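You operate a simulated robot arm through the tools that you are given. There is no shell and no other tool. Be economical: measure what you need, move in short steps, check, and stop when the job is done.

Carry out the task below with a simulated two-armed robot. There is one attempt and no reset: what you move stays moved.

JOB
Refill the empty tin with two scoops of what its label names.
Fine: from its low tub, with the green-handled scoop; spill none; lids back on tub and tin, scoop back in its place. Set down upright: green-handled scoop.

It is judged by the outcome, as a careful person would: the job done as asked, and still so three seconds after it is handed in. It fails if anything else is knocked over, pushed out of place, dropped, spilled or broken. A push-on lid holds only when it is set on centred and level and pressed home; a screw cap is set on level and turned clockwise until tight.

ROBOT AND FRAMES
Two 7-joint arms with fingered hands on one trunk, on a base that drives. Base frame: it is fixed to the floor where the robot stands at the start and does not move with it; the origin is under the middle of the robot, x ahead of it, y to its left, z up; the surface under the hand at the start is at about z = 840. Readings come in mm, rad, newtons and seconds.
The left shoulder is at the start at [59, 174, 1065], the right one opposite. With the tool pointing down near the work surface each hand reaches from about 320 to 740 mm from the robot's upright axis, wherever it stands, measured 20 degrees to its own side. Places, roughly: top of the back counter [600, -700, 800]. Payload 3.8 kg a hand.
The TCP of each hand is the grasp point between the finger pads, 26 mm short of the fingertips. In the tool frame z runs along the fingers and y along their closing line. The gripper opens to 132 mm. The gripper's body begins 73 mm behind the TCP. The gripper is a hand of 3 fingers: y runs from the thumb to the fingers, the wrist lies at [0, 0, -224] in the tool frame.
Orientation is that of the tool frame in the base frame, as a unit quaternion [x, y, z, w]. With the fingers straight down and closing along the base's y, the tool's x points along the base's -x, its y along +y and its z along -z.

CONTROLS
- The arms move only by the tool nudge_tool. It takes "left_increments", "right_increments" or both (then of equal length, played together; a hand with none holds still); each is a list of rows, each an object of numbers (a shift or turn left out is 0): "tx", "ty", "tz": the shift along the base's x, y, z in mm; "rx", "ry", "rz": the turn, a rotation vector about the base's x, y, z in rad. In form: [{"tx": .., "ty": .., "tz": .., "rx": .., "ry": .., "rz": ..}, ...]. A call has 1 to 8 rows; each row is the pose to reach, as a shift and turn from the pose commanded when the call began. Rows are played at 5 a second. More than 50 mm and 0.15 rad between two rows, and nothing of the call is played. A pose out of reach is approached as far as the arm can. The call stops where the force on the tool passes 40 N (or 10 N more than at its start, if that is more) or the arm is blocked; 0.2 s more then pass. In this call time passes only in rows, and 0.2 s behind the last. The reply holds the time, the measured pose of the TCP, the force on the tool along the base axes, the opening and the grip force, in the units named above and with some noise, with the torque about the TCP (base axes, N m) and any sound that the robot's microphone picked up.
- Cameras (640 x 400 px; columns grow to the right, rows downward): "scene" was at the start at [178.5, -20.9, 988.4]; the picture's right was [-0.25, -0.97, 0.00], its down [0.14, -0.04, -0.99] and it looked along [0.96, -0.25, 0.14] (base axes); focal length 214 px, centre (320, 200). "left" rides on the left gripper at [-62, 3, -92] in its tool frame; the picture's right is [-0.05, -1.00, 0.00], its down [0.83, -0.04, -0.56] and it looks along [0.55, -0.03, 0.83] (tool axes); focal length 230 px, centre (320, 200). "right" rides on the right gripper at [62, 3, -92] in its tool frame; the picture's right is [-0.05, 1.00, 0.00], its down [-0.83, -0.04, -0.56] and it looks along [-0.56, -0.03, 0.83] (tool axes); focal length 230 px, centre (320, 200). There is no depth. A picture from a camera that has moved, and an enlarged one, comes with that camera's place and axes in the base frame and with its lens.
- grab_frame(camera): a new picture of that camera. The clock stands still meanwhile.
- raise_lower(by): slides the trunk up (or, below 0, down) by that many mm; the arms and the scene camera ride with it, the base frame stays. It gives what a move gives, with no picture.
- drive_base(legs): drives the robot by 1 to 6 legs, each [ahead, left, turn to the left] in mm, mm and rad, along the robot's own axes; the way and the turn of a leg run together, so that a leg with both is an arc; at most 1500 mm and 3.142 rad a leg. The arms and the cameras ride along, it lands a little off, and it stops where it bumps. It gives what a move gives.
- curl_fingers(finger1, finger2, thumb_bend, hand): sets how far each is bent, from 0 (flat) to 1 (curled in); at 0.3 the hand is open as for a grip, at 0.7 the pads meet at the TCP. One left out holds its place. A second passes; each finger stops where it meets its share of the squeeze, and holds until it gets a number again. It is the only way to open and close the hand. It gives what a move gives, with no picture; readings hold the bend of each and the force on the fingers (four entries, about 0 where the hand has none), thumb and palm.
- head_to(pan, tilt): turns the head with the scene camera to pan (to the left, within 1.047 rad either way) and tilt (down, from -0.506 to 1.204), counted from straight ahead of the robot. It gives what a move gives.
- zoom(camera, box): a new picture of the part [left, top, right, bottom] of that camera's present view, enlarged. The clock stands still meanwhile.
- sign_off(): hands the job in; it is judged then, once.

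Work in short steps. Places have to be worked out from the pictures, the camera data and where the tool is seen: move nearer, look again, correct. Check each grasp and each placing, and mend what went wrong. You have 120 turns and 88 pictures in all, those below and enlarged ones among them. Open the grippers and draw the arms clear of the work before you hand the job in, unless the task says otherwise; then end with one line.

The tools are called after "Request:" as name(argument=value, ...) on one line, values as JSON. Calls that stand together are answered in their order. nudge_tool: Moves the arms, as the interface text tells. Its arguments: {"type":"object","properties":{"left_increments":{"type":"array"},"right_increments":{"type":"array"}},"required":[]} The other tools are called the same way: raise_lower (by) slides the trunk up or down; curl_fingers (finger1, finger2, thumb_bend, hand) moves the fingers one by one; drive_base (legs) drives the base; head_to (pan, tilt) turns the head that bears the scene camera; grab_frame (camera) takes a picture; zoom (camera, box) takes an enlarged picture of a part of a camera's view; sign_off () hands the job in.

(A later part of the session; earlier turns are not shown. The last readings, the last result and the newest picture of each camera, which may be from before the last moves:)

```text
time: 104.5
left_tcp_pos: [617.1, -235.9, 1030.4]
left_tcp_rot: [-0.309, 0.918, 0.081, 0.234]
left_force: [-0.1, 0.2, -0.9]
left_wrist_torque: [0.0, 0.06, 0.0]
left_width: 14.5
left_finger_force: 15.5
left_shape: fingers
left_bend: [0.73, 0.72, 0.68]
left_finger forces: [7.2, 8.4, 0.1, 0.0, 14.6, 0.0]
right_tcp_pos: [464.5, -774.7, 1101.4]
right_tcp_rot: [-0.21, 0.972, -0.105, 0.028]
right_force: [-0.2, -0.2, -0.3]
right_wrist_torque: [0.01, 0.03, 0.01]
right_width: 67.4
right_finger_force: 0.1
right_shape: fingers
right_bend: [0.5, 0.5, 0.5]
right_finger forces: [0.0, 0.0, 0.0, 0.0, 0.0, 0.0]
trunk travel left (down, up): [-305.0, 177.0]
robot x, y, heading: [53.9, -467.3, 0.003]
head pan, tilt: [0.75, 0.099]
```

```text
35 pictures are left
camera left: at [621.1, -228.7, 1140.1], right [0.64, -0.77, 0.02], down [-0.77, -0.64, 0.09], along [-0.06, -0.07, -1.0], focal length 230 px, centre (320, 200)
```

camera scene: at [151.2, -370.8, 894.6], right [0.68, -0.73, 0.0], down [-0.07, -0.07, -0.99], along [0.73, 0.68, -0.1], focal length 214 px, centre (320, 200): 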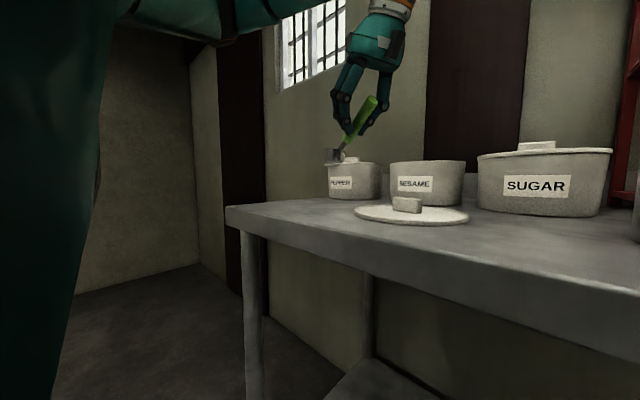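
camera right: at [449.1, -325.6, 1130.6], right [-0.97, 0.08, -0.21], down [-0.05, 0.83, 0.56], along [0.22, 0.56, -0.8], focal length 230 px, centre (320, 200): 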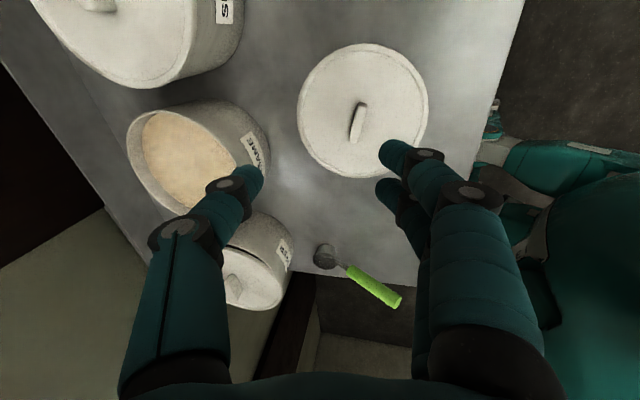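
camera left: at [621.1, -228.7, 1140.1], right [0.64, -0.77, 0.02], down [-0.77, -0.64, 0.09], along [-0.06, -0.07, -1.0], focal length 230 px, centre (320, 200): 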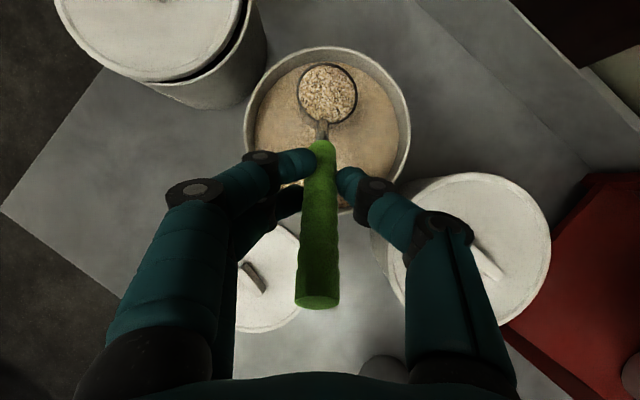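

The cup is full and clean, with no grains spilled. I raise it, yaw by -0.65 so the handle points straight back at the robot, and then drive smoothly to the tin.

Request:
nudge_tool(left_increments=[{"tx": -8, "tz": 10, "rz": -0.1}, {"tx": -18, "tz": 20, "rz": -0.2}, {"tx": -28, "tz": 28, "rz": -0.3}, {"tx": -38, "tz": 30, "rz": -0.4}, {"tx": -48, "tz": 30, "rz": -0.5}, {"tx": -55, "tz": 30, "rz": -0.6}, {"tx": -60, "tz": 30, "rz": -0.65}])

Request:
drive_base(legs=[[-120, -80, 0], [-118, -77, 0]])

Request:
grab_frame(camera="left")

```text
time: 106.1
left_tcp_pos: [556.2, -235.0, 1059.5]
left_tcp_rot: [0.0, 0.969, 0.002, 0.247]
left_force: [0.1, 0.0, -0.5]
left_wrist_torque: [-0.01, 0.02, 0.01]
left_width: 14.3
left_finger_force: 15.3
left_shape: fingers
left_bend: [0.73, 0.72, 0.68]
left_finger forces: [6.9, 8.3, 0.1, 0.0, 14.4, 0.0]
right_tcp_pos: [464.6, -774.3, 1100.9]
right_tcp_rot: [-0.211, 0.971, -0.105, 0.027]
right_force: [0.2, -0.6, 0.4]
right_wrist_torque: [0.05, 0.02, 0.01]
right_width: 67.4
right_finger_force: 0.1
right_shape: fingers
right_bend: [0.5, 0.5, 0.5]
right_finger forces: [0.0, 0.0, 0.0, 0.1, 0.0, 0.0]
trunk travel left (down, up): [-305.0, 177.0]
robot x, y, heading: [49.3, -461.6, 0.006]
head pan, tilt: [0.75, 0.099]
```

```text
time: 108.4
left_tcp_pos: [319.1, -393.3, 1060.6]
left_tcp_rot: [-0.002, 0.969, 0.002, 0.248]
left_force: [-0.5, 0.1, 0.1]
left_wrist_torque: [0.04, 0.03, 0.0]
left_width: 13.5
left_finger_force: 15.2
left_shape: fingers
left_bend: [0.73, 0.72, 0.68]
left_finger forces: [7.3, 9.4, 0.0, 0.0, 13.8, 0.0]
right_tcp_pos: [227.6, -933.6, 1101.3]
right_tcp_rot: [-0.212, 0.971, -0.105, 0.027]
right_force: [-0.4, -0.3, -0.5]
right_wrist_torque: [0.02, -0.03, 0.02]
right_width: 67.5
right_finger_force: 0.0
right_shape: fingers
right_bend: [0.5, 0.5, 0.5]
right_finger forces: [0.0, 0.0, 0.0, 0.0, 0.0, 0.1]
trunk travel left (down, up): [-305.0, 177.0]
robot x, y, heading: [-186.1, -624.1, 0.006]
head pan, tilt: [0.75, 0.099]
```

```text
34 pictures are left
camera left: at [327.7, -392.2, 1170.5], right [0.05, -1.0, 0.02], down [-0.99, -0.05, 0.09], along [-0.09, -0.03, -1.0], focal length 230 px, centre (320, 200)
```

left: 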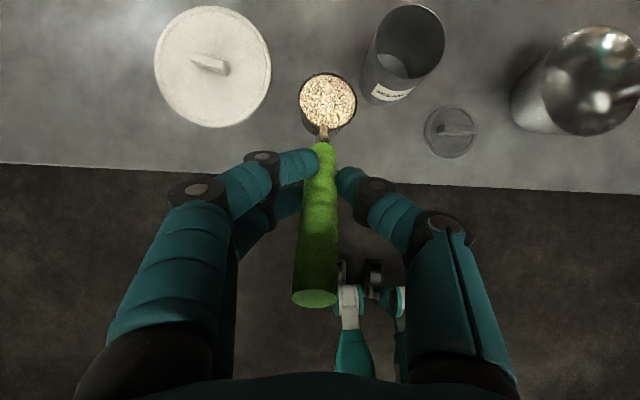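

The load survived the drive. The tin is at (469,-480) with its rim near 930, and the cup is about (61,-4,-50) from the TCP. I move the cup over the tin.

Request:
nudge_tool(left_increments=[{"tx": 15, "ty": -13, "tz": 0}, {"tx": 35, "ty": -30, "tz": 0}, {"tx": 55, "ty": -48, "tz": -5}, {"tx": 75, "ty": -65, "tz": -15}, {"tx": 90, "ty": -77, "tz": -28}])

Request:
grab_frame(camera="left")

```text
time: 109.6
left_tcp_pos: [410.4, -471.0, 1031.3]
left_tcp_rot: [-0.001, 0.969, 0.002, 0.247]
left_force: [0.7, -0.3, 0.5]
left_wrist_torque: [0.0, 0.07, 0.0]
left_width: 13.0
left_finger_force: 15.1
left_shape: fingers
left_bend: [0.73, 0.72, 0.68]
left_finger forces: [7.1, 9.4, 0.1, 0.0, 13.6, 0.0]
right_tcp_pos: [228.6, -932.1, 1100.6]
right_tcp_rot: [-0.212, 0.971, -0.105, 0.027]
right_force: [-0.4, 0.3, 0.8]
right_wrist_torque: [0.03, 0.01, 0.02]
right_width: 67.2
right_finger_force: 0.0
right_shape: fingers
right_bend: [0.5, 0.5, 0.5]
right_finger forces: [0.0, 0.0, 0.0, 0.0, 0.0, 0.1]
trunk travel left (down, up): [-305.0, 177.0]
robot x, y, heading: [-183.2, -622.0, 0.005]
head pan, tilt: [0.75, 0.099]
```

```text
33 pictures are left
camera left: at [418.9, -468.9, 1142.2], right [0.05, -1.0, 0.02], down [-0.99, -0.05, 0.09], along [-0.09, -0.03, -1.0], focal length 230 px, centre (320, 200)
```

left: 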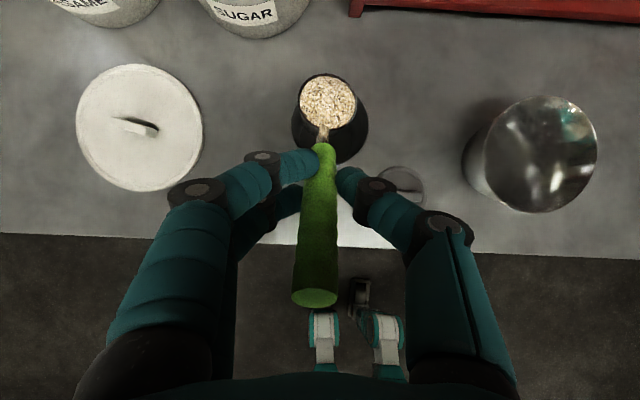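

The cup is centred above the tin's mouth. I begin the pour, rotating in small rows that keep the cup in place over the tin.

Request:
nudge_tool(left_increments=[{"tx": -1.5, "ty": -2.4, "tz": -2.2, "rx": 0.135, "ry": -0.03, "rz": -0.058}, {"tx": -3.0, "ty": -4.3, "tz": -4.8, "rx": 0.27, "ry": -0.061, "rz": -0.117}, {"tx": -4.6, "ty": -5.8, "tz": -7.6, "rx": 0.405, "ry": -0.091, "rz": -0.175}, {"tx": -6.2, "ty": -6.8, "tz": -10.7, "rx": 0.539, "ry": -0.122, "rz": -0.234}, {"tx": -7.7, "ty": -7.3, "tz": -13.9, "rx": 0.674, "ry": -0.152, "rz": -0.292}, {"tx": -9.1, "ty": -7.3, "tz": -17.2, "rx": 0.809, "ry": -0.182, "rz": -0.351}, {"tx": -10.4, "ty": -6.7, "tz": -20.5, "rx": 0.944, "ry": -0.213, "rz": -0.409}, {"tx": -11.5, "ty": -5.6, "tz": -23.7, "rx": 1.079, "ry": -0.243, "rz": -0.468}])

```text
time: 111.4
left_tcp_pos: [397.1, -476.1, 1009.8]
left_tcp_rot: [0.338, 0.77, 0.44, 0.316]
left_force: [-0.4, 0.5, -0.5]
left_wrist_torque: [-0.01, 0.07, 0.03]
left_width: 12.8
left_finger_force: 15.6
left_shape: fingers
left_bend: [0.73, 0.71, 0.68]
left_finger forces: [7.2, 9.6, 0.1, 0.1, 14.3, 0.1]
right_tcp_pos: [228.3, -934.6, 1100.4]
right_tcp_rot: [-0.212, 0.971, -0.104, 0.028]
right_force: [0.2, -0.6, 0.0]
right_wrist_torque: [-0.01, 0.01, 0.01]
right_width: 67.1
right_finger_force: 0.1
right_shape: fingers
right_bend: [0.5, 0.5, 0.5]
right_finger forces: [0.0, 0.0, 0.1, 0.0, 0.0, 0.0]
trunk travel left (down, up): [-305.0, 177.0]
robot x, y, heading: [-185.8, -617.2, 0.009]
head pan, tilt: [0.75, 0.099]
```

That ran smoothly with no limits hit. I continue the pour.

Request:
nudge_tool(left_increments=[{"tx": -1.0, "ty": 1.5, "tz": -3.1, "rx": 0.135, "ry": -0.03, "rz": -0.058}, {"tx": -1.8, "ty": 3.5, "tz": -5.9, "rx": 0.27, "ry": -0.061, "rz": -0.117}, {"tx": -2.4, "ty": 5.9, "tz": -8.5, "rx": 0.405, "ry": -0.091, "rz": -0.175}, {"tx": -2.7, "ty": 8.7, "tz": -10.8, "rx": 0.539, "ry": -0.122, "rz": -0.234}, {"tx": -2.9, "ty": 11.7, "tz": -12.6, "rx": 0.674, "ry": -0.152, "rz": -0.292}, {"tx": -2.7, "ty": 15, "tz": -14.1, "rx": 0.809, "ry": -0.182, "rz": -0.351}, {"tx": -2.4, "ty": 18.4, "tz": -15.1, "rx": 0.944, "ry": -0.213, "rz": -0.409}, {"tx": -1.8, "ty": 21.9, "tz": -15.6, "rx": 1.079, "ry": -0.243, "rz": -0.468}])

Request:
grab_frame(camera="left")

Request:
head_to(pan=0.25, tilt=-0.1)

Request:
grab_frame(camera="scene")

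```text
time: 113.2
left_tcp_pos: [392.6, -469.1, 996.4]
left_tcp_rot: [0.558, 0.303, 0.723, 0.273]
left_force: [-0.4, -0.1, -0.1]
left_wrist_torque: [0.01, 0.05, -0.01]
left_width: 12.5
left_finger_force: 16.3
left_shape: fingers
left_bend: [0.73, 0.71, 0.68]
left_finger forces: [8.7, 9.3, 0.1, 0.0, 14.4, 0.1]
left hand out of reach, approached as far as the arm can: row 8
right_tcp_pos: [228.2, -933.4, 1100.3]
right_tcp_rot: [-0.213, 0.971, -0.105, 0.028]
right_force: [-0.3, 0.4, 0.4]
right_wrist_torque: [-0.03, 0.0, 0.0]
right_width: 67.4
right_finger_force: 0.0
right_shape: fingers
right_bend: [0.5, 0.5, 0.5]
right_finger forces: [0.0, 0.1, 0.1, 0.0, 0.1, 0.0]
trunk travel left (down, up): [-305.0, 177.0]
robot x, y, heading: [-184.2, -622.4, 0.008]
head pan, tilt: [0.75, 0.099]
```

```text
32 pictures are left
camera left: at [315.6, -528.9, 939.9], right [0.07, 0.63, -0.77], down [-0.73, 0.56, 0.39], along [0.68, 0.54, 0.49], focal length 230 px, centre (320, 200)
```

left: 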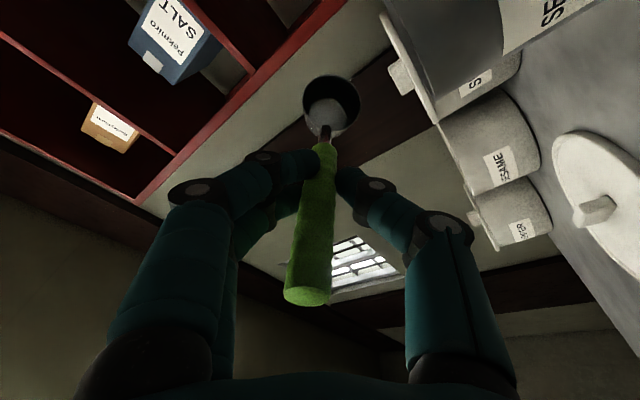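

```text
time: 114.1
left_tcp_pos: [393.7, -467.8, 995.5]
left_tcp_rot: [0.557, 0.304, 0.722, 0.274]
left_force: [-0.6, 0.4, -1.3]
left_wrist_torque: [0.01, 0.08, -0.04]
left_width: 12.5
left_finger_force: 16.0
left_shape: fingers
left_bend: [0.73, 0.71, 0.68]
left_finger forces: [8.6, 9.4, 0.1, 0.0, 14.5, 0.0]
right_tcp_pos: [228.6, -934.4, 1101.0]
right_tcp_rot: [-0.213, 0.971, -0.105, 0.026]
right_force: [-0.2, 0.2, -0.6]
right_wrist_torque: [0.01, 0.01, 0.01]
right_width: 67.3
right_finger_force: 0.1
right_shape: fingers
right_bend: [0.5, 0.5, 0.5]
right_finger forces: [0.1, 0.1, 0.0, 0.0, 0.0, 0.0]
trunk travel left (down, up): [-305.0, 177.0]
robot x, y, heading: [-183.1, -625.7, 0.006]
head pan, tilt: [0.25, -0.099]
```

```text
31 pictures are left
camera scene: at [-13.5, -600.5, 912.5], right [0.26, -0.97, 0.0], down [0.1, 0.03, -1.0], along [0.96, 0.25, 0.1], focal length 214 px, centre (320, 200)
```

scene: 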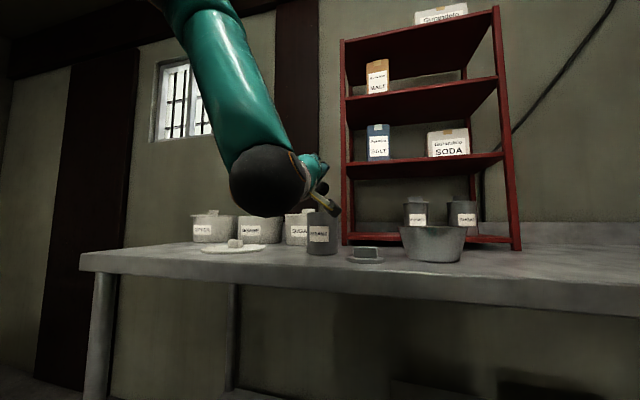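

The cup is empty. I zoom in to check for spill around the tin.

Request:
zoom(camera="scene", box=[260, 190, 420, 290])

Request:
nudge_tool(left_increments=[{"tx": 1, "ty": -4, "tz": 8, "rx": -0.135, "ry": 0.03, "rz": 0.058}, {"tx": 1, "ty": -7, "tz": 14, "rx": -0.27, "ry": 0.061, "rz": 0.117}, {"tx": 1, "ty": -10, "tz": 18, "rx": -0.405, "ry": 0.091, "rz": 0.175}, {"tx": 1, "ty": -13, "tz": 22, "rx": -0.539, "ry": 0.122, "rz": 0.234}, {"tx": 1, "ty": -15, "tz": 26, "rx": -0.674, "ry": 0.152, "rz": 0.292}, {"tx": 1, "ty": -17, "tz": 30, "rx": -0.809, "ry": 0.182, "rz": 0.351}, {"tx": 1, "ty": -19, "tz": 34, "rx": -0.944, "ry": 0.213, "rz": 0.409}, {"tx": 1, "ty": -21, "tz": 38, "rx": -1.079, "ry": 0.243, "rz": 0.468}])

Request:
nudge_tool(left_increments=[{"tz": 5, "rx": -0.135, "ry": 0.03, "rz": 0.058}, {"tz": 10, "rx": -0.27, "ry": 0.061, "rz": 0.117}, {"tz": 15, "rx": -0.405, "ry": 0.091, "rz": 0.175}, {"tz": 20, "rx": -0.539, "ry": 0.122, "rz": 0.234}, {"tz": 25, "rx": -0.674, "ry": 0.152, "rz": 0.292}, {"tz": 30, "rx": -0.809, "ry": 0.182, "rz": 0.351}, {"tz": 35, "rx": -0.944, "ry": 0.213, "rz": 0.409}, {"tz": 38, "rx": -1.05, "ry": 0.236, "rz": 0.455}])

Request:
grab_frame(camera="left")

```text
4.00 times, centred on (340, 240) of scene
camera zoom: at [-13.5, -600.5, 912.5], right [0.26, -0.97, 0.0], down [0.1, 0.03, -1.0], along [0.96, 0.25, 0.1], focal length 858 px, centre (240, 40)
```

zoom: 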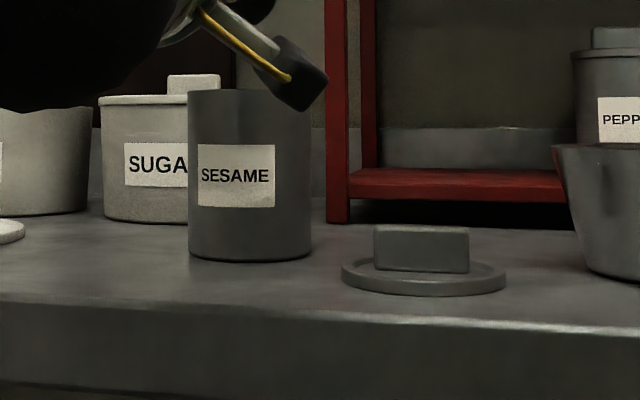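

```text
time: 115.9
left_tcp_pos: [393.8, -488.6, 1032.8]
left_tcp_rot: [0.337, 0.771, 0.438, 0.315]
left_force: [-0.1, -0.9, -1.1]
left_wrist_torque: [-0.02, 0.05, 0.01]
left_width: 12.1
left_finger_force: 15.6
left_shape: fingers
left_bend: [0.73, 0.71, 0.68]
left_finger forces: [7.0, 9.6, 0.0, 0.0, 14.3, 0.0]
right_tcp_pos: [229.3, -933.4, 1101.6]
right_tcp_rot: [-0.212, 0.971, -0.105, 0.027]
right_force: [-0.1, -0.1, 0.2]
right_wrist_torque: [-0.03, 0.0, 0.0]
right_width: 67.1
right_finger_force: 0.0
right_shape: fingers
right_bend: [0.5, 0.5, 0.5]
right_finger forces: [0.0, 0.0, 0.0, 0.1, 0.0, 0.1]
trunk travel left (down, up): [-305.0, 177.0]
robot x, y, heading: [-188.3, -625.0, 0.007]
head pan, tilt: [0.25, -0.099]
```

```text
time: 117.7
left_tcp_pos: [393.6, -489.1, 1071.4]
left_tcp_rot: [0.008, 0.968, 0.014, 0.25]
left_force: [-0.1, -0.8, -1.0]
left_wrist_torque: [-0.01, 0.02, 0.01]
left_width: 11.9
left_finger_force: 14.9
left_shape: fingers
left_bend: [0.73, 0.71, 0.68]
left_finger forces: [7.0, 9.8, 0.1, 0.1, 13.5, 0.0]
right_tcp_pos: [228.3, -933.9, 1101.1]
right_tcp_rot: [-0.212, 0.971, -0.106, 0.026]
right_force: [0.1, 0.5, -0.8]
right_wrist_torque: [0.0, 0.02, -0.02]
right_width: 67.3
right_finger_force: 0.1
right_shape: fingers
right_bend: [0.5, 0.5, 0.5]
right_finger forces: [0.0, 0.1, 0.0, 0.1, 0.0, 0.0]
trunk travel left (down, up): [-305.0, 177.0]
robot x, y, heading: [-185.9, -626.9, 0.001]
head pan, tilt: [0.25, -0.099]
```

```text
29 pictures are left
camera left: at [401.5, -490.5, 1181.4], right [0.04, -1.0, -0.01], down [-1.0, -0.04, 0.08], along [-0.08, 0.0, -1.0], focal length 230 px, centre (320, 200)
```

left: 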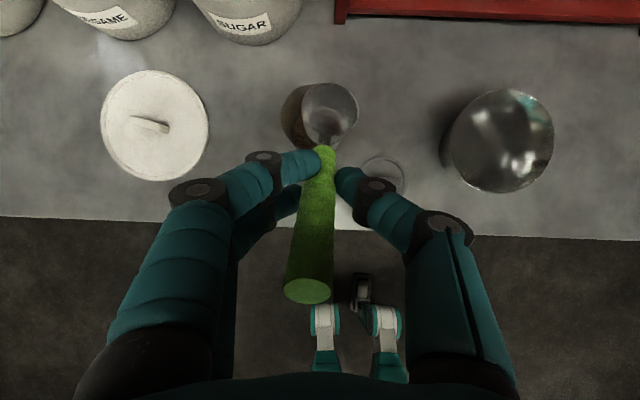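

No spill is visible, and the tin now holds the first scoop. The scoop has drooped about 8° in the grip; I'll correct for that. I move the arm back to its carry pose and drive back to the tub.

Request:
nudge_tool(left_increments=[{"tx": -20, "ty": 25}, {"tx": -40, "ty": 55}, {"tx": -65, "ty": 88}])

Request:
drive_base(legs=[[119, 80, 0], [118, 79, 0]])

Request:
nudge_tool(left_increments=[{"tx": 5, "rz": 0.1}, {"tx": 12, "rz": 0.2}, {"tx": 20, "rz": 0.3}, {"tx": 28, "rz": 0.4}, {"tx": 36, "rz": 0.5}, {"tx": 44, "rz": 0.6}, {"tx": 48, "rz": 0.64}])

Request:
grab_frame(camera="left")

```text
time: 118.5
left_tcp_pos: [328.8, -398.5, 1071.3]
left_tcp_rot: [0.009, 0.968, 0.015, 0.251]
left_force: [0.2, 0.0, -0.1]
left_wrist_torque: [0.02, 0.01, 0.0]
left_width: 11.7
left_finger_force: 15.1
left_shape: fingers
left_bend: [0.73, 0.71, 0.68]
left_finger forces: [7.2, 10.0, 0.0, 0.0, 13.6, 0.1]
right_tcp_pos: [228.8, -933.0, 1102.4]
right_tcp_rot: [-0.212, 0.971, -0.105, 0.028]
right_force: [-0.2, 0.3, 0.2]
right_wrist_torque: [0.0, 0.01, -0.01]
right_width: 67.2
right_finger_force: 0.1
right_shape: fingers
right_bend: [0.5, 0.5, 0.5]
right_finger forces: [0.0, 0.0, 0.0, 0.0, 0.1, 0.0]
trunk travel left (down, up): [-305.0, 177.0]
robot x, y, heading: [-184.9, -621.3, 0.009]
head pan, tilt: [0.25, -0.099]
```

```text
time: 120.9
left_tcp_pos: [570.6, -239.0, 1071.0]
left_tcp_rot: [0.01, 0.968, 0.014, 0.25]
left_force: [0.4, -0.5, -0.5]
left_wrist_torque: [-0.02, 0.01, 0.0]
left_width: 11.6
left_finger_force: 16.0
left_shape: fingers
left_bend: [0.73, 0.71, 0.68]
left_finger forces: [7.2, 10.0, 0.0, 0.0, 13.6, 0.1]
right_tcp_pos: [465.6, -774.5, 1100.4]
right_tcp_rot: [-0.211, 0.971, -0.105, 0.026]
right_force: [1.4, 0.1, -0.4]
right_wrist_torque: [0.0, 0.03, 0.0]
right_width: 67.3
right_finger_force: 0.0
right_shape: fingers
right_bend: [0.5, 0.5, 0.5]
right_finger forces: [0.0, 0.0, 0.1, 0.0, 0.0, 0.0]
trunk travel left (down, up): [-305.0, 177.0]
robot x, y, heading: [52.8, -462.0, 0.004]
head pan, tilt: [0.25, -0.099]
```

```text
time: 122.5
left_tcp_pos: [617.0, -241.2, 1071.0]
left_tcp_rot: [-0.295, 0.922, 0.093, 0.233]
left_force: [-0.1, -0.2, 0.0]
left_wrist_torque: [-0.03, 0.02, -0.02]
left_width: 12.0
left_finger_force: 15.0
left_shape: fingers
left_bend: [0.73, 0.71, 0.68]
left_finger forces: [7.1, 9.9, 0.0, 0.0, 13.5, 0.1]
right_tcp_pos: [465.3, -774.6, 1101.4]
right_tcp_rot: [-0.21, 0.972, -0.104, 0.027]
right_force: [-0.9, -0.1, 0.6]
right_wrist_torque: [0.05, 0.0, 0.02]
right_width: 67.1
right_finger_force: 0.0
right_shape: fingers
right_bend: [0.5, 0.5, 0.5]
right_finger forces: [0.0, 0.0, 0.1, 0.0, 0.1, 0.0]
trunk travel left (down, up): [-305.0, 177.0]
robot x, y, heading: [52.9, -462.6, 0.003]
head pan, tilt: [0.25, -0.099]
```

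```text
28 pictures are left
camera left: at [623.2, -236.3, 1181.3], right [0.62, -0.78, -0.01], down [-0.78, -0.62, 0.08], along [-0.07, -0.04, -1.0], focal length 230 px, centre (320, 200)
```

left: 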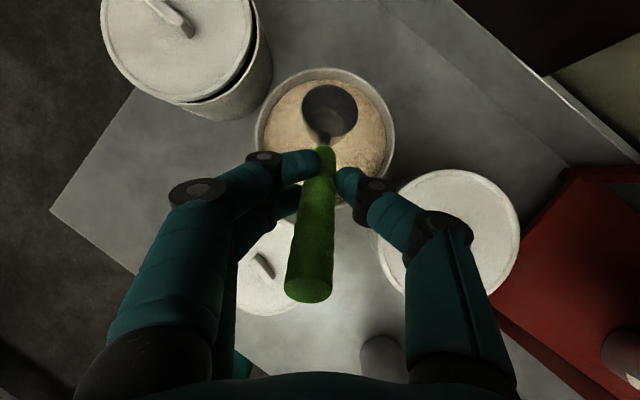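

The base is back in the same position and the view is equivalent. I repeat the plunge and sweep, allowing for the droop.

Request:
nudge_tool(left_increments=[{"tz": -35, "rx": -0.054, "ry": 0.072}, {"tz": -69, "rx": -0.108, "ry": 0.144}, {"tz": -90, "rx": -0.108, "ry": 0.144}, {"tz": -112, "rx": -0.108, "ry": 0.144}, {"tx": 8, "ty": 6, "tz": -113, "rx": -0.108, "ry": 0.144}, {"tx": 16, "ty": 12, "tz": -113, "rx": -0.108, "ry": 0.144}])

Request:
nudge_tool(left_increments=[{"tx": -6, "ty": -4, "tz": -7, "rx": 0.07, "ry": -0.093}, {"tx": -12, "ty": -9, "tz": -14, "rx": 0.14, "ry": -0.187}, {"tx": -19, "ty": -13, "tz": -20, "rx": 0.21, "ry": -0.28}, {"tx": -19, "ty": -13, "tz": -5, "rx": 0.21, "ry": -0.28}, {"tx": -19, "ty": -13, "tz": 12, "rx": 0.21, "ry": -0.28}, {"tx": -19, "ty": -13, "tz": 35, "rx": 0.21, "ry": -0.28}, {"tx": -19, "ty": -13, "tz": 65, "rx": 0.21, "ry": -0.28}, {"tx": -19, "ty": -13, "tz": 100, "rx": 0.21, "ry": -0.28}])

Request:
grab_frame(camera="left")

```text
time: 123.9
left_tcp_pos: [632.6, -227.1, 957.3]
left_tcp_rot: [-0.299, 0.94, 0.064, 0.149]
left_force: [-0.7, 0.0, -1.1]
left_wrist_torque: [-0.01, 0.02, -0.01]
left_width: 12.2
left_finger_force: 15.2
left_shape: fingers
left_bend: [0.74, 0.71, 0.68]
left_finger forces: [7.4, 9.9, 0.1, 0.0, 13.5, 0.0]
right_tcp_pos: [465.1, -773.9, 1101.3]
right_tcp_rot: [-0.21, 0.972, -0.105, 0.027]
right_force: [-0.1, -0.8, -0.1]
right_wrist_torque: [0.0, -0.01, -0.01]
right_width: 67.1
right_finger_force: 0.2
right_shape: fingers
right_bend: [0.5, 0.5, 0.5]
right_finger forces: [0.1, 0.1, 0.2, 0.0, 0.0, 0.0]
trunk travel left (down, up): [-305.0, 177.0]
robot x, y, heading: [52.4, -466.9, 0.006]
head pan, tilt: [0.25, -0.099]
```

```text
time: 125.7
left_tcp_pos: [614.6, -240.7, 1060.5]
left_tcp_rot: [-0.288, 0.898, 0.119, 0.31]
left_force: [1.1, 0.7, -0.5]
left_wrist_torque: [-0.04, 0.03, 0.0]
left_width: 11.7
left_finger_force: 15.4
left_shape: fingers
left_bend: [0.74, 0.71, 0.68]
left_finger forces: [7.4, 10.2, 0.0, 0.0, 13.9, 0.0]
right_tcp_pos: [464.0, -774.0, 1101.9]
right_tcp_rot: [-0.21, 0.972, -0.104, 0.027]
right_force: [-0.7, 0.5, 0.2]
right_wrist_torque: [-0.03, 0.0, -0.02]
right_width: 67.0
right_finger_force: 0.1
right_shape: fingers
right_bend: [0.5, 0.5, 0.5]
right_finger forces: [0.1, 0.0, 0.1, 0.0, 0.0, 0.1]
trunk travel left (down, up): [-305.0, 177.0]
robot x, y, heading: [50.8, -465.3, -0.001]
head pan, tilt: [0.25, -0.099]
```

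```text
27 pictures are left
camera left: at [605.6, -247.7, 1169.7], right [0.62, -0.78, 0.0], down [-0.78, -0.62, -0.09], along [0.07, 0.06, -1.0], focal length 230 px, centre (320, 200)
```

left: 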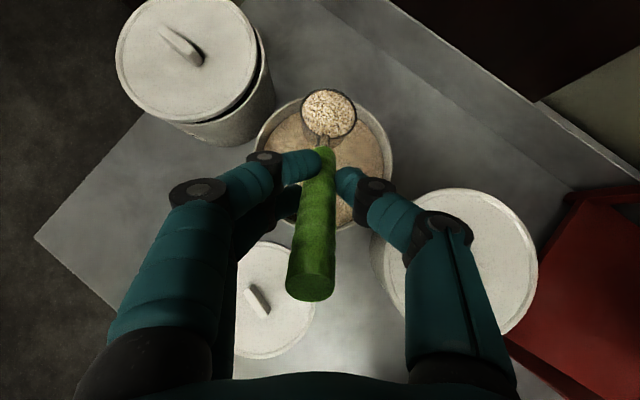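

A second full scoop, cleanly lifted. I yaw back and drive to the tin as before.

Request:
nudge_tool(left_increments=[{"tx": -8, "rz": -0.1}, {"tx": -18, "tz": 5, "rz": -0.2}, {"tx": -28, "tz": 8, "rz": -0.3}, {"tx": -38, "tz": 10, "rz": -0.4}, {"tx": -48, "tz": 10, "rz": -0.5}, {"tx": -55, "tz": 10, "rz": -0.6}, {"tx": -58, "tz": 10, "rz": -0.63}])

Request:
drive_base(legs=[[-119, -79, 0], [-118, -78, 0]])

Request:
grab_frame(camera="left")

```text
time: 127.3
left_tcp_pos: [555.9, -241.0, 1068.1]
left_tcp_rot: [0.006, 0.943, 0.016, 0.331]
left_force: [0.6, 0.0, -1.2]
left_wrist_torque: [-0.02, 0.04, -0.03]
left_width: 11.3
left_finger_force: 15.5
left_shape: fingers
left_bend: [0.74, 0.71, 0.68]
left_finger forces: [7.5, 10.4, 0.1, 0.0, 13.6, 0.0]
right_tcp_pos: [464.4, -774.7, 1101.9]
right_tcp_rot: [-0.211, 0.972, -0.105, 0.027]
right_force: [0.2, 0.2, 0.0]
right_wrist_torque: [0.01, 0.02, -0.01]
right_width: 67.4
right_finger_force: 0.0
right_shape: fingers
right_bend: [0.5, 0.5, 0.5]
right_finger forces: [0.1, 0.0, 0.0, 0.1, 0.0, 0.0]
trunk travel left (down, up): [-305.0, 177.0]
robot x, y, heading: [52.6, -463.5, -0.002]
head pan, tilt: [0.25, -0.099]
```

```text
time: 129.6
left_tcp_pos: [318.6, -396.3, 1069.1]
left_tcp_rot: [0.005, 0.943, 0.017, 0.332]
left_force: [-1.4, -0.9, -0.3]
left_wrist_torque: [-0.04, 0.06, 0.02]
left_width: 11.8
left_finger_force: 15.7
left_shape: fingers
left_bend: [0.74, 0.71, 0.68]
left_finger forces: [7.4, 10.2, 0.0, 0.0, 13.7, 0.1]
right_tcp_pos: [226.3, -929.9, 1102.2]
right_tcp_rot: [-0.21, 0.972, -0.104, 0.027]
right_force: [0.1, 0.2, 0.0]
right_wrist_torque: [-0.01, 0.0, -0.03]
right_width: 67.0
right_finger_force: 0.1
right_shape: fingers
right_bend: [0.5, 0.5, 0.5]
right_finger forces: [0.0, 0.0, 0.1, 0.1, 0.0, 0.1]
trunk travel left (down, up): [-305.0, 177.0]
robot x, y, heading: [-185.7, -616.0, 0.002]
head pan, tilt: [0.25, -0.099]
```

```text
26 pictures are left
camera left: at [307.4, -398.5, 1178.7], right [0.04, -1.0, 0.0], down [-1.0, -0.04, -0.09], along [0.09, 0.01, -1.0], focal length 230 px, centre (320, 200)
```

left: 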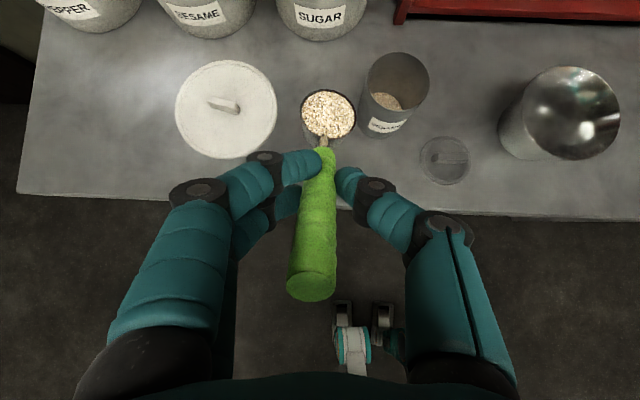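

I move the cup over the tin again.

Request:
nudge_tool(left_increments=[{"tx": 15, "ty": -13}, {"tx": 35, "ty": -30}, {"tx": 55, "ty": -46, "tz": -8}, {"tx": 73, "ty": -60, "tz": -22}, {"tx": 86, "ty": -71, "tz": -37}])

Request:
grab_frame(camera="left")

```text
time: 130.8
left_tcp_pos: [404.4, -467.4, 1031.1]
left_tcp_rot: [0.006, 0.943, 0.017, 0.332]
left_force: [0.5, 0.8, -1.3]
left_wrist_torque: [0.03, 0.07, -0.02]
left_width: 11.5
left_finger_force: 15.2
left_shape: fingers
left_bend: [0.74, 0.71, 0.68]
left_finger forces: [7.6, 10.3, 0.0, 0.0, 13.5, 0.1]
right_tcp_pos: [227.6, -929.9, 1100.6]
right_tcp_rot: [-0.21, 0.972, -0.105, 0.026]
right_force: [-0.8, 0.3, -0.3]
right_wrist_torque: [0.03, 0.0, 0.0]
right_width: 67.2
right_finger_force: 0.1
right_shape: fingers
right_bend: [0.5, 0.5, 0.5]
right_finger forces: [0.0, 0.1, 0.0, 0.1, 0.1, 0.1]
trunk travel left (down, up): [-305.0, 177.0]
robot x, y, heading: [-185.5, -614.5, -0.001]
head pan, tilt: [0.25, -0.099]
```

```text
25 pictures are left
camera left: at [393.8, -468.7, 1141.2], right [0.04, -1.0, 0.0], down [-1.0, -0.04, -0.09], along [0.09, 0.01, -1.0], focal length 230 px, centre (320, 200)
```

left: 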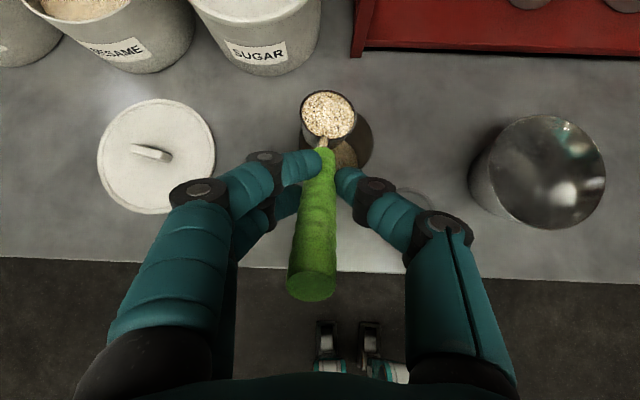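

It is positioned the same as for the first pour, so I pour again with the same motion.

Request:
nudge_tool(left_increments=[{"tx": -1.5, "ty": -2.4, "tz": -2.2, "rx": 0.135, "ry": -0.03, "rz": -0.058}, {"tx": -3.0, "ty": -4.3, "tz": -4.8, "rx": 0.27, "ry": -0.061, "rz": -0.117}, {"tx": -4.6, "ty": -5.8, "tz": -7.6, "rx": 0.405, "ry": -0.091, "rz": -0.175}, {"tx": -6.2, "ty": -6.8, "tz": -10.7, "rx": 0.539, "ry": -0.122, "rz": -0.234}, {"tx": -7.7, "ty": -7.3, "tz": -13.9, "rx": 0.674, "ry": -0.152, "rz": -0.292}, {"tx": -9.1, "ty": -7.3, "tz": -17.2, "rx": 0.809, "ry": -0.182, "rz": -0.351}, {"tx": -10.4, "ty": -6.7, "tz": -20.5, "rx": 0.944, "ry": -0.213, "rz": -0.409}, {"tx": -11.5, "ty": -5.6, "tz": -23.7, "rx": 1.079, "ry": -0.243, "rz": -0.468}])

Request:
nudge_tool(left_increments=[{"tx": -1.0, "ty": 1.5, "tz": -3.1, "rx": 0.135, "ry": -0.03, "rz": -0.058}, {"tx": -1.8, "ty": 3.5, "tz": -5.9, "rx": 0.27, "ry": -0.061, "rz": -0.117}, {"tx": -2.4, "ty": 5.9, "tz": -8.5, "rx": 0.405, "ry": -0.091, "rz": -0.175}, {"tx": -2.7, "ty": 8.7, "tz": -10.8, "rx": 0.539, "ry": -0.122, "rz": -0.234}, {"tx": -2.9, "ty": 11.7, "tz": -12.6, "rx": 0.674, "ry": -0.152, "rz": -0.292}, {"tx": -2.7, "ty": 15, "tz": -14.1, "rx": 0.809, "ry": -0.182, "rz": -0.351}, {"tx": -2.4, "ty": 18.4, "tz": -15.1, "rx": 0.944, "ry": -0.213, "rz": -0.409}])

Request:
grab_frame(camera="left")

```text
time: 132.6
left_tcp_pos: [393.5, -472.8, 1008.3]
left_tcp_rot: [0.379, 0.73, 0.421, 0.382]
left_force: [-0.2, -0.4, -0.6]
left_wrist_torque: [-0.01, 0.05, 0.0]
left_width: 11.6
left_finger_force: 16.7
left_shape: fingers
left_bend: [0.74, 0.71, 0.68]
left_finger forces: [8.1, 10.3, 0.0, 0.0, 14.0, 0.0]
right_tcp_pos: [227.6, -929.0, 1099.8]
right_tcp_rot: [-0.209, 0.972, -0.105, 0.027]
right_force: [-0.4, 0.1, 0.0]
right_wrist_torque: [0.0, -0.03, 0.0]
right_width: 67.3
right_finger_force: 0.1
right_shape: fingers
right_bend: [0.5, 0.5, 0.5]
right_finger forces: [0.1, 0.0, 0.0, 0.0, 0.1, 0.1]
trunk travel left (down, up): [-305.0, 177.0]
robot x, y, heading: [-186.9, -620.3, 0.003]
head pan, tilt: [0.25, -0.099]
```

```text
time: 134.2
left_tcp_pos: [386.2, -472.2, 997.9]
left_tcp_rot: [0.6, 0.331, 0.657, 0.314]
left_force: [-0.6, -0.5, -0.4]
left_wrist_torque: [-0.01, 0.08, -0.01]
left_width: 11.4
left_finger_force: 15.4
left_shape: fingers
left_bend: [0.74, 0.71, 0.68]
left_finger forces: [9.0, 9.0, 0.0, 0.0, 13.9, 0.0]
left hand out of reach, approached as far as the arm can: row 7
right_tcp_pos: [226.8, -929.7, 1100.8]
right_tcp_rot: [-0.21, 0.972, -0.105, 0.028]
right_force: [-0.7, 0.1, -0.7]
right_wrist_torque: [0.01, -0.03, 0.02]
right_width: 67.1
right_finger_force: 0.1
right_shape: fingers
right_bend: [0.5, 0.5, 0.5]
right_finger forces: [0.0, 0.0, 0.0, 0.0, 0.0, 0.0]
trunk travel left (down, up): [-305.0, 177.0]
robot x, y, heading: [-184.5, -616.9, 0.003]
head pan, tilt: [0.25, -0.099]
```

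```text
24 pictures are left
camera left: at [298.1, -530.1, 958.6], right [0.02, 0.54, -0.84], down [-0.62, 0.67, 0.41], along [0.78, 0.52, 0.35], focal length 230 px, centre (320, 200)
```

left: 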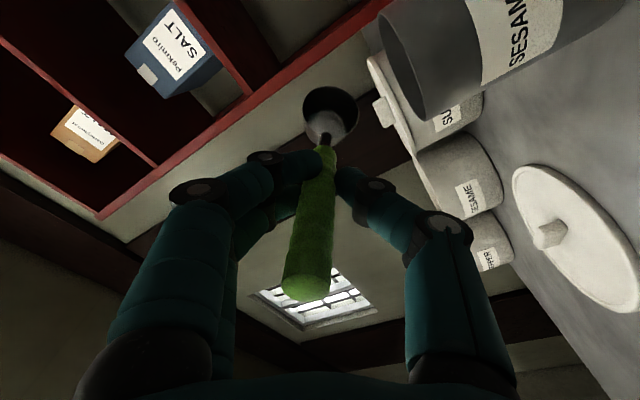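

The cup is empty again. I roll back level while rising, then look down into the tin.

Request:
nudge_tool(left_increments=[{"tx": 2, "tz": 8, "rx": -0.135, "ry": 0.03, "rz": 0.058}, {"tx": 2, "tz": 14, "rx": -0.27, "ry": 0.061, "rz": 0.117}, {"tx": 2, "tz": 18, "rx": -0.405, "ry": 0.091, "rz": 0.175}, {"tx": 2, "tz": 22, "rx": -0.539, "ry": 0.122, "rz": 0.234}, {"tx": 2, "tz": 26, "rx": -0.674, "ry": 0.152, "rz": 0.292}, {"tx": 2, "tz": 30, "rx": -0.809, "ry": 0.182, "rz": 0.351}, {"tx": 2, "tz": 34, "rx": -0.944, "ry": 0.213, "rz": 0.409}, {"tx": 2, "tz": 38, "rx": -1.079, "ry": 0.243, "rz": 0.468}])

Request:
nudge_tool(left_increments=[{"ty": 5, "tz": 5, "rx": -0.135, "ry": 0.03, "rz": 0.058}, {"ty": 15, "tz": 10, "rx": -0.27, "ry": 0.061, "rz": 0.117}, {"ty": 25, "tz": 15, "rx": -0.405, "ry": 0.091, "rz": 0.175}, {"ty": 35, "tz": 20, "rx": -0.539, "ry": 0.122, "rz": 0.234}, {"ty": 45, "tz": 25, "rx": -0.674, "ry": 0.152, "rz": 0.292}, {"ty": 55, "tz": 30, "rx": -0.809, "ry": 0.182, "rz": 0.351}, {"tx": -20, "ty": 65, "tz": 35, "rx": -0.92, "ry": 0.207, "rz": 0.4}, {"tx": -50, "ty": 75, "tz": 38, "rx": -0.92, "ry": 0.207, "rz": 0.4}])

Request:
grab_frame(camera="left")

```text
time: 136.0
left_tcp_pos: [389.3, -472.4, 1035.0]
left_tcp_rot: [0.336, 0.774, 0.375, 0.384]
left_force: [0.6, 0.4, -0.8]
left_wrist_torque: [-0.01, 0.06, 0.01]
left_width: 11.0
left_finger_force: 15.8
left_shape: fingers
left_bend: [0.74, 0.71, 0.68]
left_finger forces: [7.9, 9.6, 0.0, 0.1, 13.6, 0.0]
right_tcp_pos: [227.7, -929.4, 1101.0]
right_tcp_rot: [-0.21, 0.972, -0.105, 0.027]
right_force: [-0.2, -0.5, -0.4]
right_wrist_torque: [0.02, 0.01, 0.01]
right_width: 67.2
right_finger_force: 0.0
right_shape: fingers
right_bend: [0.5, 0.5, 0.5]
right_finger forces: [0.0, 0.0, 0.0, 0.0, 0.0, 0.0]
trunk travel left (down, up): [-305.0, 177.0]
robot x, y, heading: [-186.9, -617.3, 0.0]
head pan, tilt: [0.25, -0.099]
```

```text
time: 137.8
left_tcp_pos: [338.3, -395.7, 1073.4]
left_tcp_rot: [0.012, 0.942, 0.027, 0.334]
left_force: [0.9, 0.0, -0.2]
left_wrist_torque: [-0.01, 0.05, 0.0]
left_width: 10.8
left_finger_force: 15.5
left_shape: fingers
left_bend: [0.74, 0.71, 0.68]
left_finger forces: [8.2, 10.2, 0.0, 0.0, 13.3, 0.0]
right_tcp_pos: [227.6, -929.2, 1101.3]
right_tcp_rot: [-0.209, 0.972, -0.106, 0.027]
right_force: [0.2, 0.0, 0.1]
right_wrist_torque: [0.05, 0.0, -0.01]
right_width: 67.3
right_finger_force: 0.1
right_shape: fingers
right_bend: [0.5, 0.5, 0.5]
right_finger forces: [0.0, 0.0, 0.0, 0.1, 0.0, 0.0]
trunk travel left (down, up): [-305.0, 177.0]
robot x, y, heading: [-184.8, -615.6, 0.002]
head pan, tilt: [0.25, -0.099]
```

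```text
23 pictures are left
camera left: at [326.4, -401.0, 1182.9], right [0.03, -1.0, -0.03], down [-1.0, -0.03, -0.09], along [0.09, 0.03, -1.0], focal length 230 px, centre (320, 200)
```

left: 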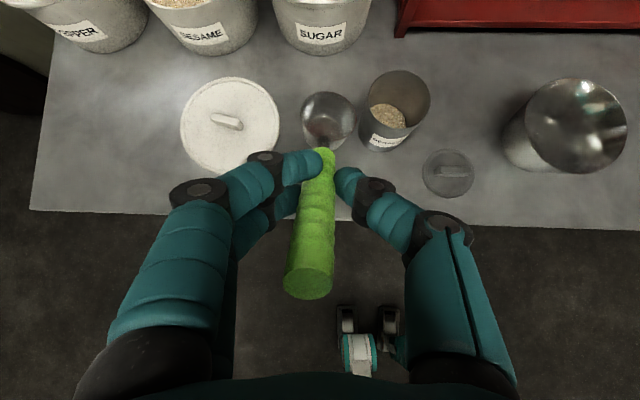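

Nothing is spilled and both scoops are in the tin. I drive left to the scoop's own place, where the cup stood at about (517,-15).

Request:
drive_base(legs=[[59, 406, 0]])

Request:
head_to(pan=0.35, tilt=0.0)

Request:
nudge_tool(left_increments=[{"tx": 15, "ty": -5, "tz": -30, "rz": 0.05}, {"tx": 30, "ty": -10, "tz": -60, "rz": 0.08}, {"tx": 45, "ty": -15, "tz": -95, "rz": 0.08}, {"tx": 57, "ty": -20, "tz": -130, "rz": 0.08}])

Request:
grab_frame(camera="left")

Request:
grab_frame(camera="scene")

```text
time: 141.9
left_tcp_pos: [397.5, 6.1, 1073.4]
left_tcp_rot: [0.014, 0.942, 0.026, 0.334]
left_force: [-0.9, 0.3, -0.6]
left_wrist_torque: [0.0, 0.01, 0.0]
left_width: 10.9
left_finger_force: 16.4
left_shape: fingers
left_bend: [0.74, 0.71, 0.68]
left_finger forces: [8.1, 10.3, 0.1, 0.0, 13.2, 0.0]
right_tcp_pos: [285.1, -525.8, 1101.3]
right_tcp_rot: [-0.209, 0.972, -0.105, 0.026]
right_force: [-0.7, -0.1, 0.1]
right_wrist_torque: [0.02, -0.01, -0.02]
right_width: 67.2
right_finger_force: 0.1
right_shape: fingers
right_bend: [0.5, 0.5, 0.5]
right_finger forces: [0.0, 0.1, 0.1, 0.0, 0.1, 0.0]
trunk travel left (down, up): [-305.0, 177.0]
robot x, y, heading: [-126.3, -213.3, -0.004]
head pan, tilt: [0.25, -0.099]
```

```text
time: 142.6
left_tcp_pos: [397.8, 5.6, 1073.2]
left_tcp_rot: [0.014, 0.942, 0.027, 0.333]
left_force: [-0.1, 0.9, -0.8]
left_wrist_torque: [0.01, 0.02, 0.0]
left_width: 10.9
left_finger_force: 15.8
left_shape: fingers
left_bend: [0.74, 0.71, 0.68]
left_finger forces: [8.1, 10.3, 0.0, 0.0, 13.3, 0.1]
right_tcp_pos: [285.5, -526.2, 1101.1]
right_tcp_rot: [-0.209, 0.972, -0.105, 0.027]
right_force: [0.8, 0.8, -0.2]
right_wrist_torque: [-0.02, 0.01, 0.04]
right_width: 67.2
right_finger_force: 0.0
right_shape: fingers
right_bend: [0.5, 0.5, 0.5]
right_finger forces: [0.0, 0.0, 0.0, 0.0, 0.0, 0.0]
trunk travel left (down, up): [-305.0, 177.0]
robot x, y, heading: [-127.2, -216.0, -0.002]
head pan, tilt: [0.351, 0.0]
```

```text
time: 143.6
left_tcp_pos: [452.4, -12.6, 941.5]
left_tcp_rot: [-0.023, 0.942, 0.039, 0.332]
left_force: [0.4, 0.1, 0.1]
left_wrist_torque: [-0.02, 0.07, 0.01]
left_width: 10.6
left_finger_force: 16.1
left_shape: fingers
left_bend: [0.74, 0.71, 0.68]
left_finger forces: [8.5, 10.4, 0.0, 0.0, 13.2, 0.0]
right_tcp_pos: [286.4, -526.8, 1100.1]
right_tcp_rot: [-0.209, 0.972, -0.104, 0.025]
right_force: [-0.3, -0.1, -0.4]
right_wrist_torque: [-0.01, 0.0, 0.01]
right_width: 67.3
right_finger_force: 0.1
right_shape: fingers
right_bend: [0.5, 0.5, 0.5]
right_finger forces: [0.0, 0.0, 0.1, 0.0, 0.1, 0.1]
trunk travel left (down, up): [-305.0, 177.0]
robot x, y, heading: [-127.2, -212.5, -0.003]
head pan, tilt: [0.351, 0.0]
```

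```text
22 pictures are left
camera left: at [442.0, -18.3, 1051.8], right [0.11, -0.99, -0.03], down [-0.99, -0.11, -0.09], along [0.09, 0.04, -1.0], focal length 230 px, centre (320, 200)
```

left: 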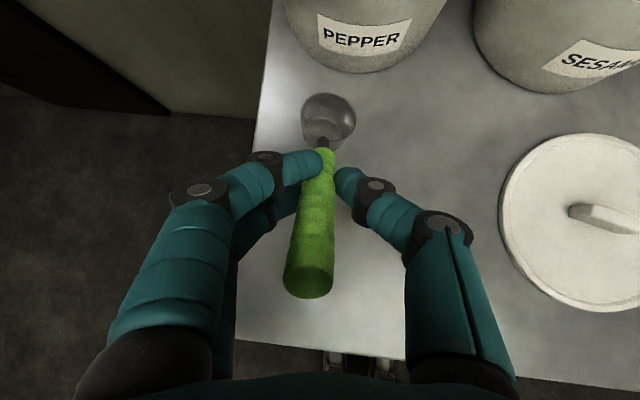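

```text
21 pictures are left
camera scene: at [45.9, -182.5, 903.7], right [0.34, -0.94, 0.0], down [0.0, 0.0, -1.0], along [0.94, 0.34, 0.0], focal length 214 px, centre (320, 200)
```

scene: 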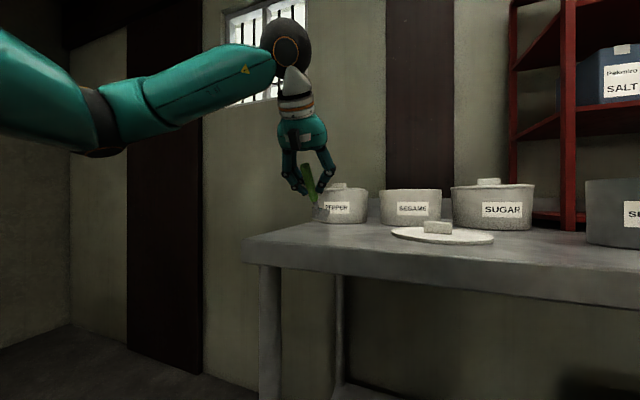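

The cup is over its place at about (516,-11). I zoom in to check it is level before lowering.

Request:
zoom(camera="scene", box=[280, 140, 376, 236])

```text
4.17 times, centred on (328, 188) of scene
camera zoom: at [45.9, -182.5, 903.7], right [0.34, -0.94, 0.0], down [0.0, 0.0, -1.0], along [0.94, 0.34, 0.0], focal length 894 px, centre (287, 250)
```

zoom: 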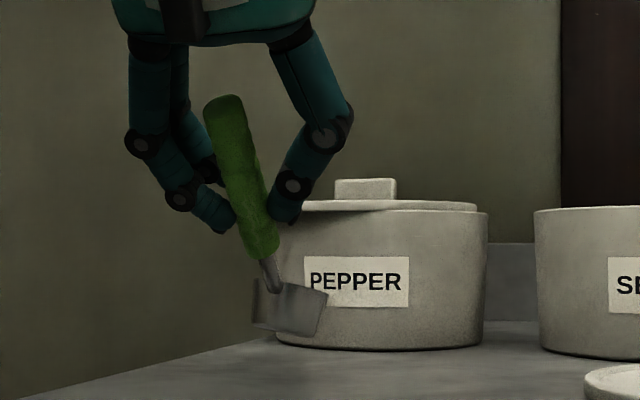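

The cup leans about 10° to the right. I correct that roll and lower to just above the counter.

Request:
nudge_tool(left_increments=[{"ty": 1, "tz": -8, "rx": -0.06, "ry": -0.02}, {"ty": 3, "tz": -18, "rx": -0.12, "ry": -0.045}, {"ty": 4, "tz": -26, "rx": -0.16, "ry": -0.06}])

Request:
zoom(camera="scene", box=[280, 160, 376, 236])

```text
time: 144.3
left_tcp_pos: [454.6, -8.9, 917.6]
left_tcp_rot: [-0.051, 0.931, -0.038, 0.359]
left_force: [0.3, 0.3, 0.2]
left_wrist_torque: [0.0, -0.13, -0.02]
left_width: 10.9
left_finger_force: 18.6
left_shape: fingers
left_bend: [0.74, 0.71, 0.68]
left_finger forces: [12.3, 10.5, 0.0, 0.0, 14.2, 0.1]
right_tcp_pos: [286.0, -526.1, 1101.3]
right_tcp_rot: [-0.21, 0.972, -0.105, 0.027]
right_force: [-0.5, 0.1, 0.3]
right_wrist_torque: [0.02, 0.0, -0.02]
right_width: 67.4
right_finger_force: 0.0
right_shape: fingers
right_bend: [0.5, 0.5, 0.5]
right_finger forces: [0.0, 0.0, 0.1, 0.0, 0.1, 0.0]
trunk travel left (down, up): [-305.0, 177.0]
robot x, y, heading: [-128.5, -213.4, 0.003]
head pan, tilt: [0.351, 0.0]
```

```text
5.26 times, centred on (328, 198) of scene
camera zoom: at [45.4, -182.5, 903.8], right [0.34, -0.94, 0.0], down [0.0, 0.0, -1.0], along [0.94, 0.34, 0.0], focal length 1129 px, centre (278, 210)
```

zoom: 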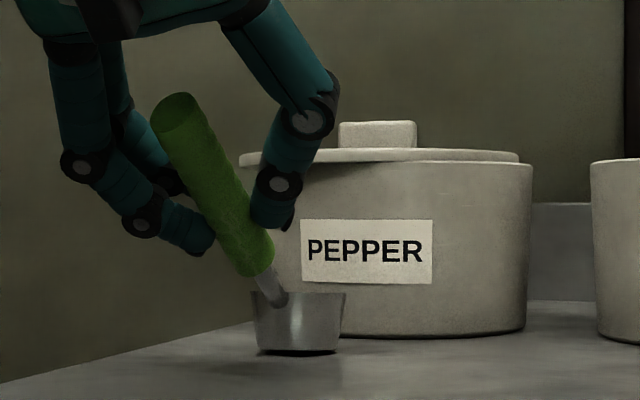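

The cup is now level and just touching the counter near (517,-18). I press 2 mm to settle it, then open the fingers gently.

Request:
nudge_tool(left_increments=[{"tz": -2}])

Request:
curl_fingers(hand="left", finger1=0.62, finger2=0.62, thumb_bend=0.6)

Request:
zoom(camera="scene", box=[280, 160, 376, 236])

```text
time: 144.8
left_tcp_pos: [454.3, -9.6, 915.0]
left_tcp_rot: [-0.051, 0.931, -0.037, 0.358]
left_force: [-0.6, 1.4, 2.4]
left_wrist_torque: [-0.01, -0.13, 0.01]
left_width: 10.6
left_finger_force: 18.7
left_shape: fingers
left_bend: [0.74, 0.71, 0.68]
left_finger forces: [13.9, 10.5, 0.0, 0.1, 14.2, 0.1]
right_tcp_pos: [283.3, -525.8, 1101.1]
right_tcp_rot: [-0.21, 0.972, -0.106, 0.028]
right_force: [0.1, -0.7, -0.3]
right_wrist_torque: [0.0, 0.0, 0.03]
right_width: 67.6
right_finger_force: 0.1
right_shape: fingers
right_bend: [0.5, 0.5, 0.5]
right_finger forces: [0.0, 0.1, 0.0, 0.0, 0.0, 0.0]
trunk travel left (down, up): [-305.0, 177.0]
robot x, y, heading: [-128.5, -214.1, -0.002]
head pan, tilt: [0.351, 0.0]
```

```text
time: 145.8
left_tcp_pos: [454.5, -10.2, 913.8]
left_tcp_rot: [-0.05, 0.932, -0.036, 0.357]
left_force: [-0.1, 0.0, -0.6]
left_wrist_torque: [0.01, 0.02, -0.01]
left_width: 30.9
left_finger_force: 0.0
left_shape: fingers
left_bend: [0.62, 0.62, 0.6]
left_finger forces: [0.0, 0.0, 0.1, 0.0, 0.1, 0.1]
right_tcp_pos: [284.7, -525.7, 1101.5]
right_tcp_rot: [-0.209, 0.972, -0.104, 0.028]
right_force: [-0.2, 0.0, 0.0]
right_wrist_torque: [0.02, 0.0, 0.01]
right_width: 67.2
right_finger_force: 0.1
right_shape: fingers
right_bend: [0.5, 0.5, 0.5]
right_finger forces: [0.0, 0.0, 0.0, 0.0, 0.0, 0.1]
trunk travel left (down, up): [-305.0, 177.0]
robot x, y, heading: [-125.8, -214.4, -0.001]
head pan, tilt: [0.351, 0.0]
```

```text
5.26 times, centred on (328, 198) of scene
camera zoom: at [45.6, -182.6, 903.8], right [0.34, -0.94, 0.0], down [0.0, 0.0, -1.0], along [0.94, 0.34, 0.0], focal length 1129 px, centre (278, 210)
```

zoom: 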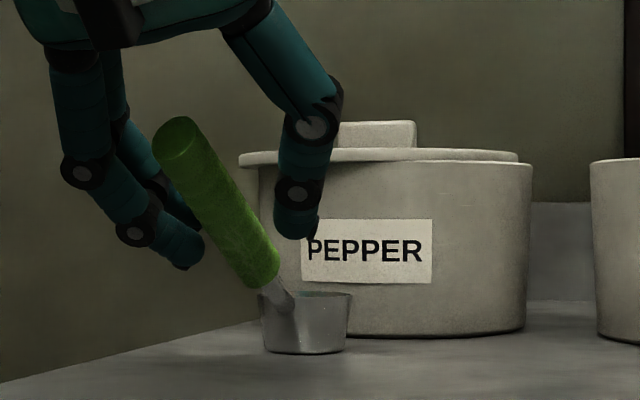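

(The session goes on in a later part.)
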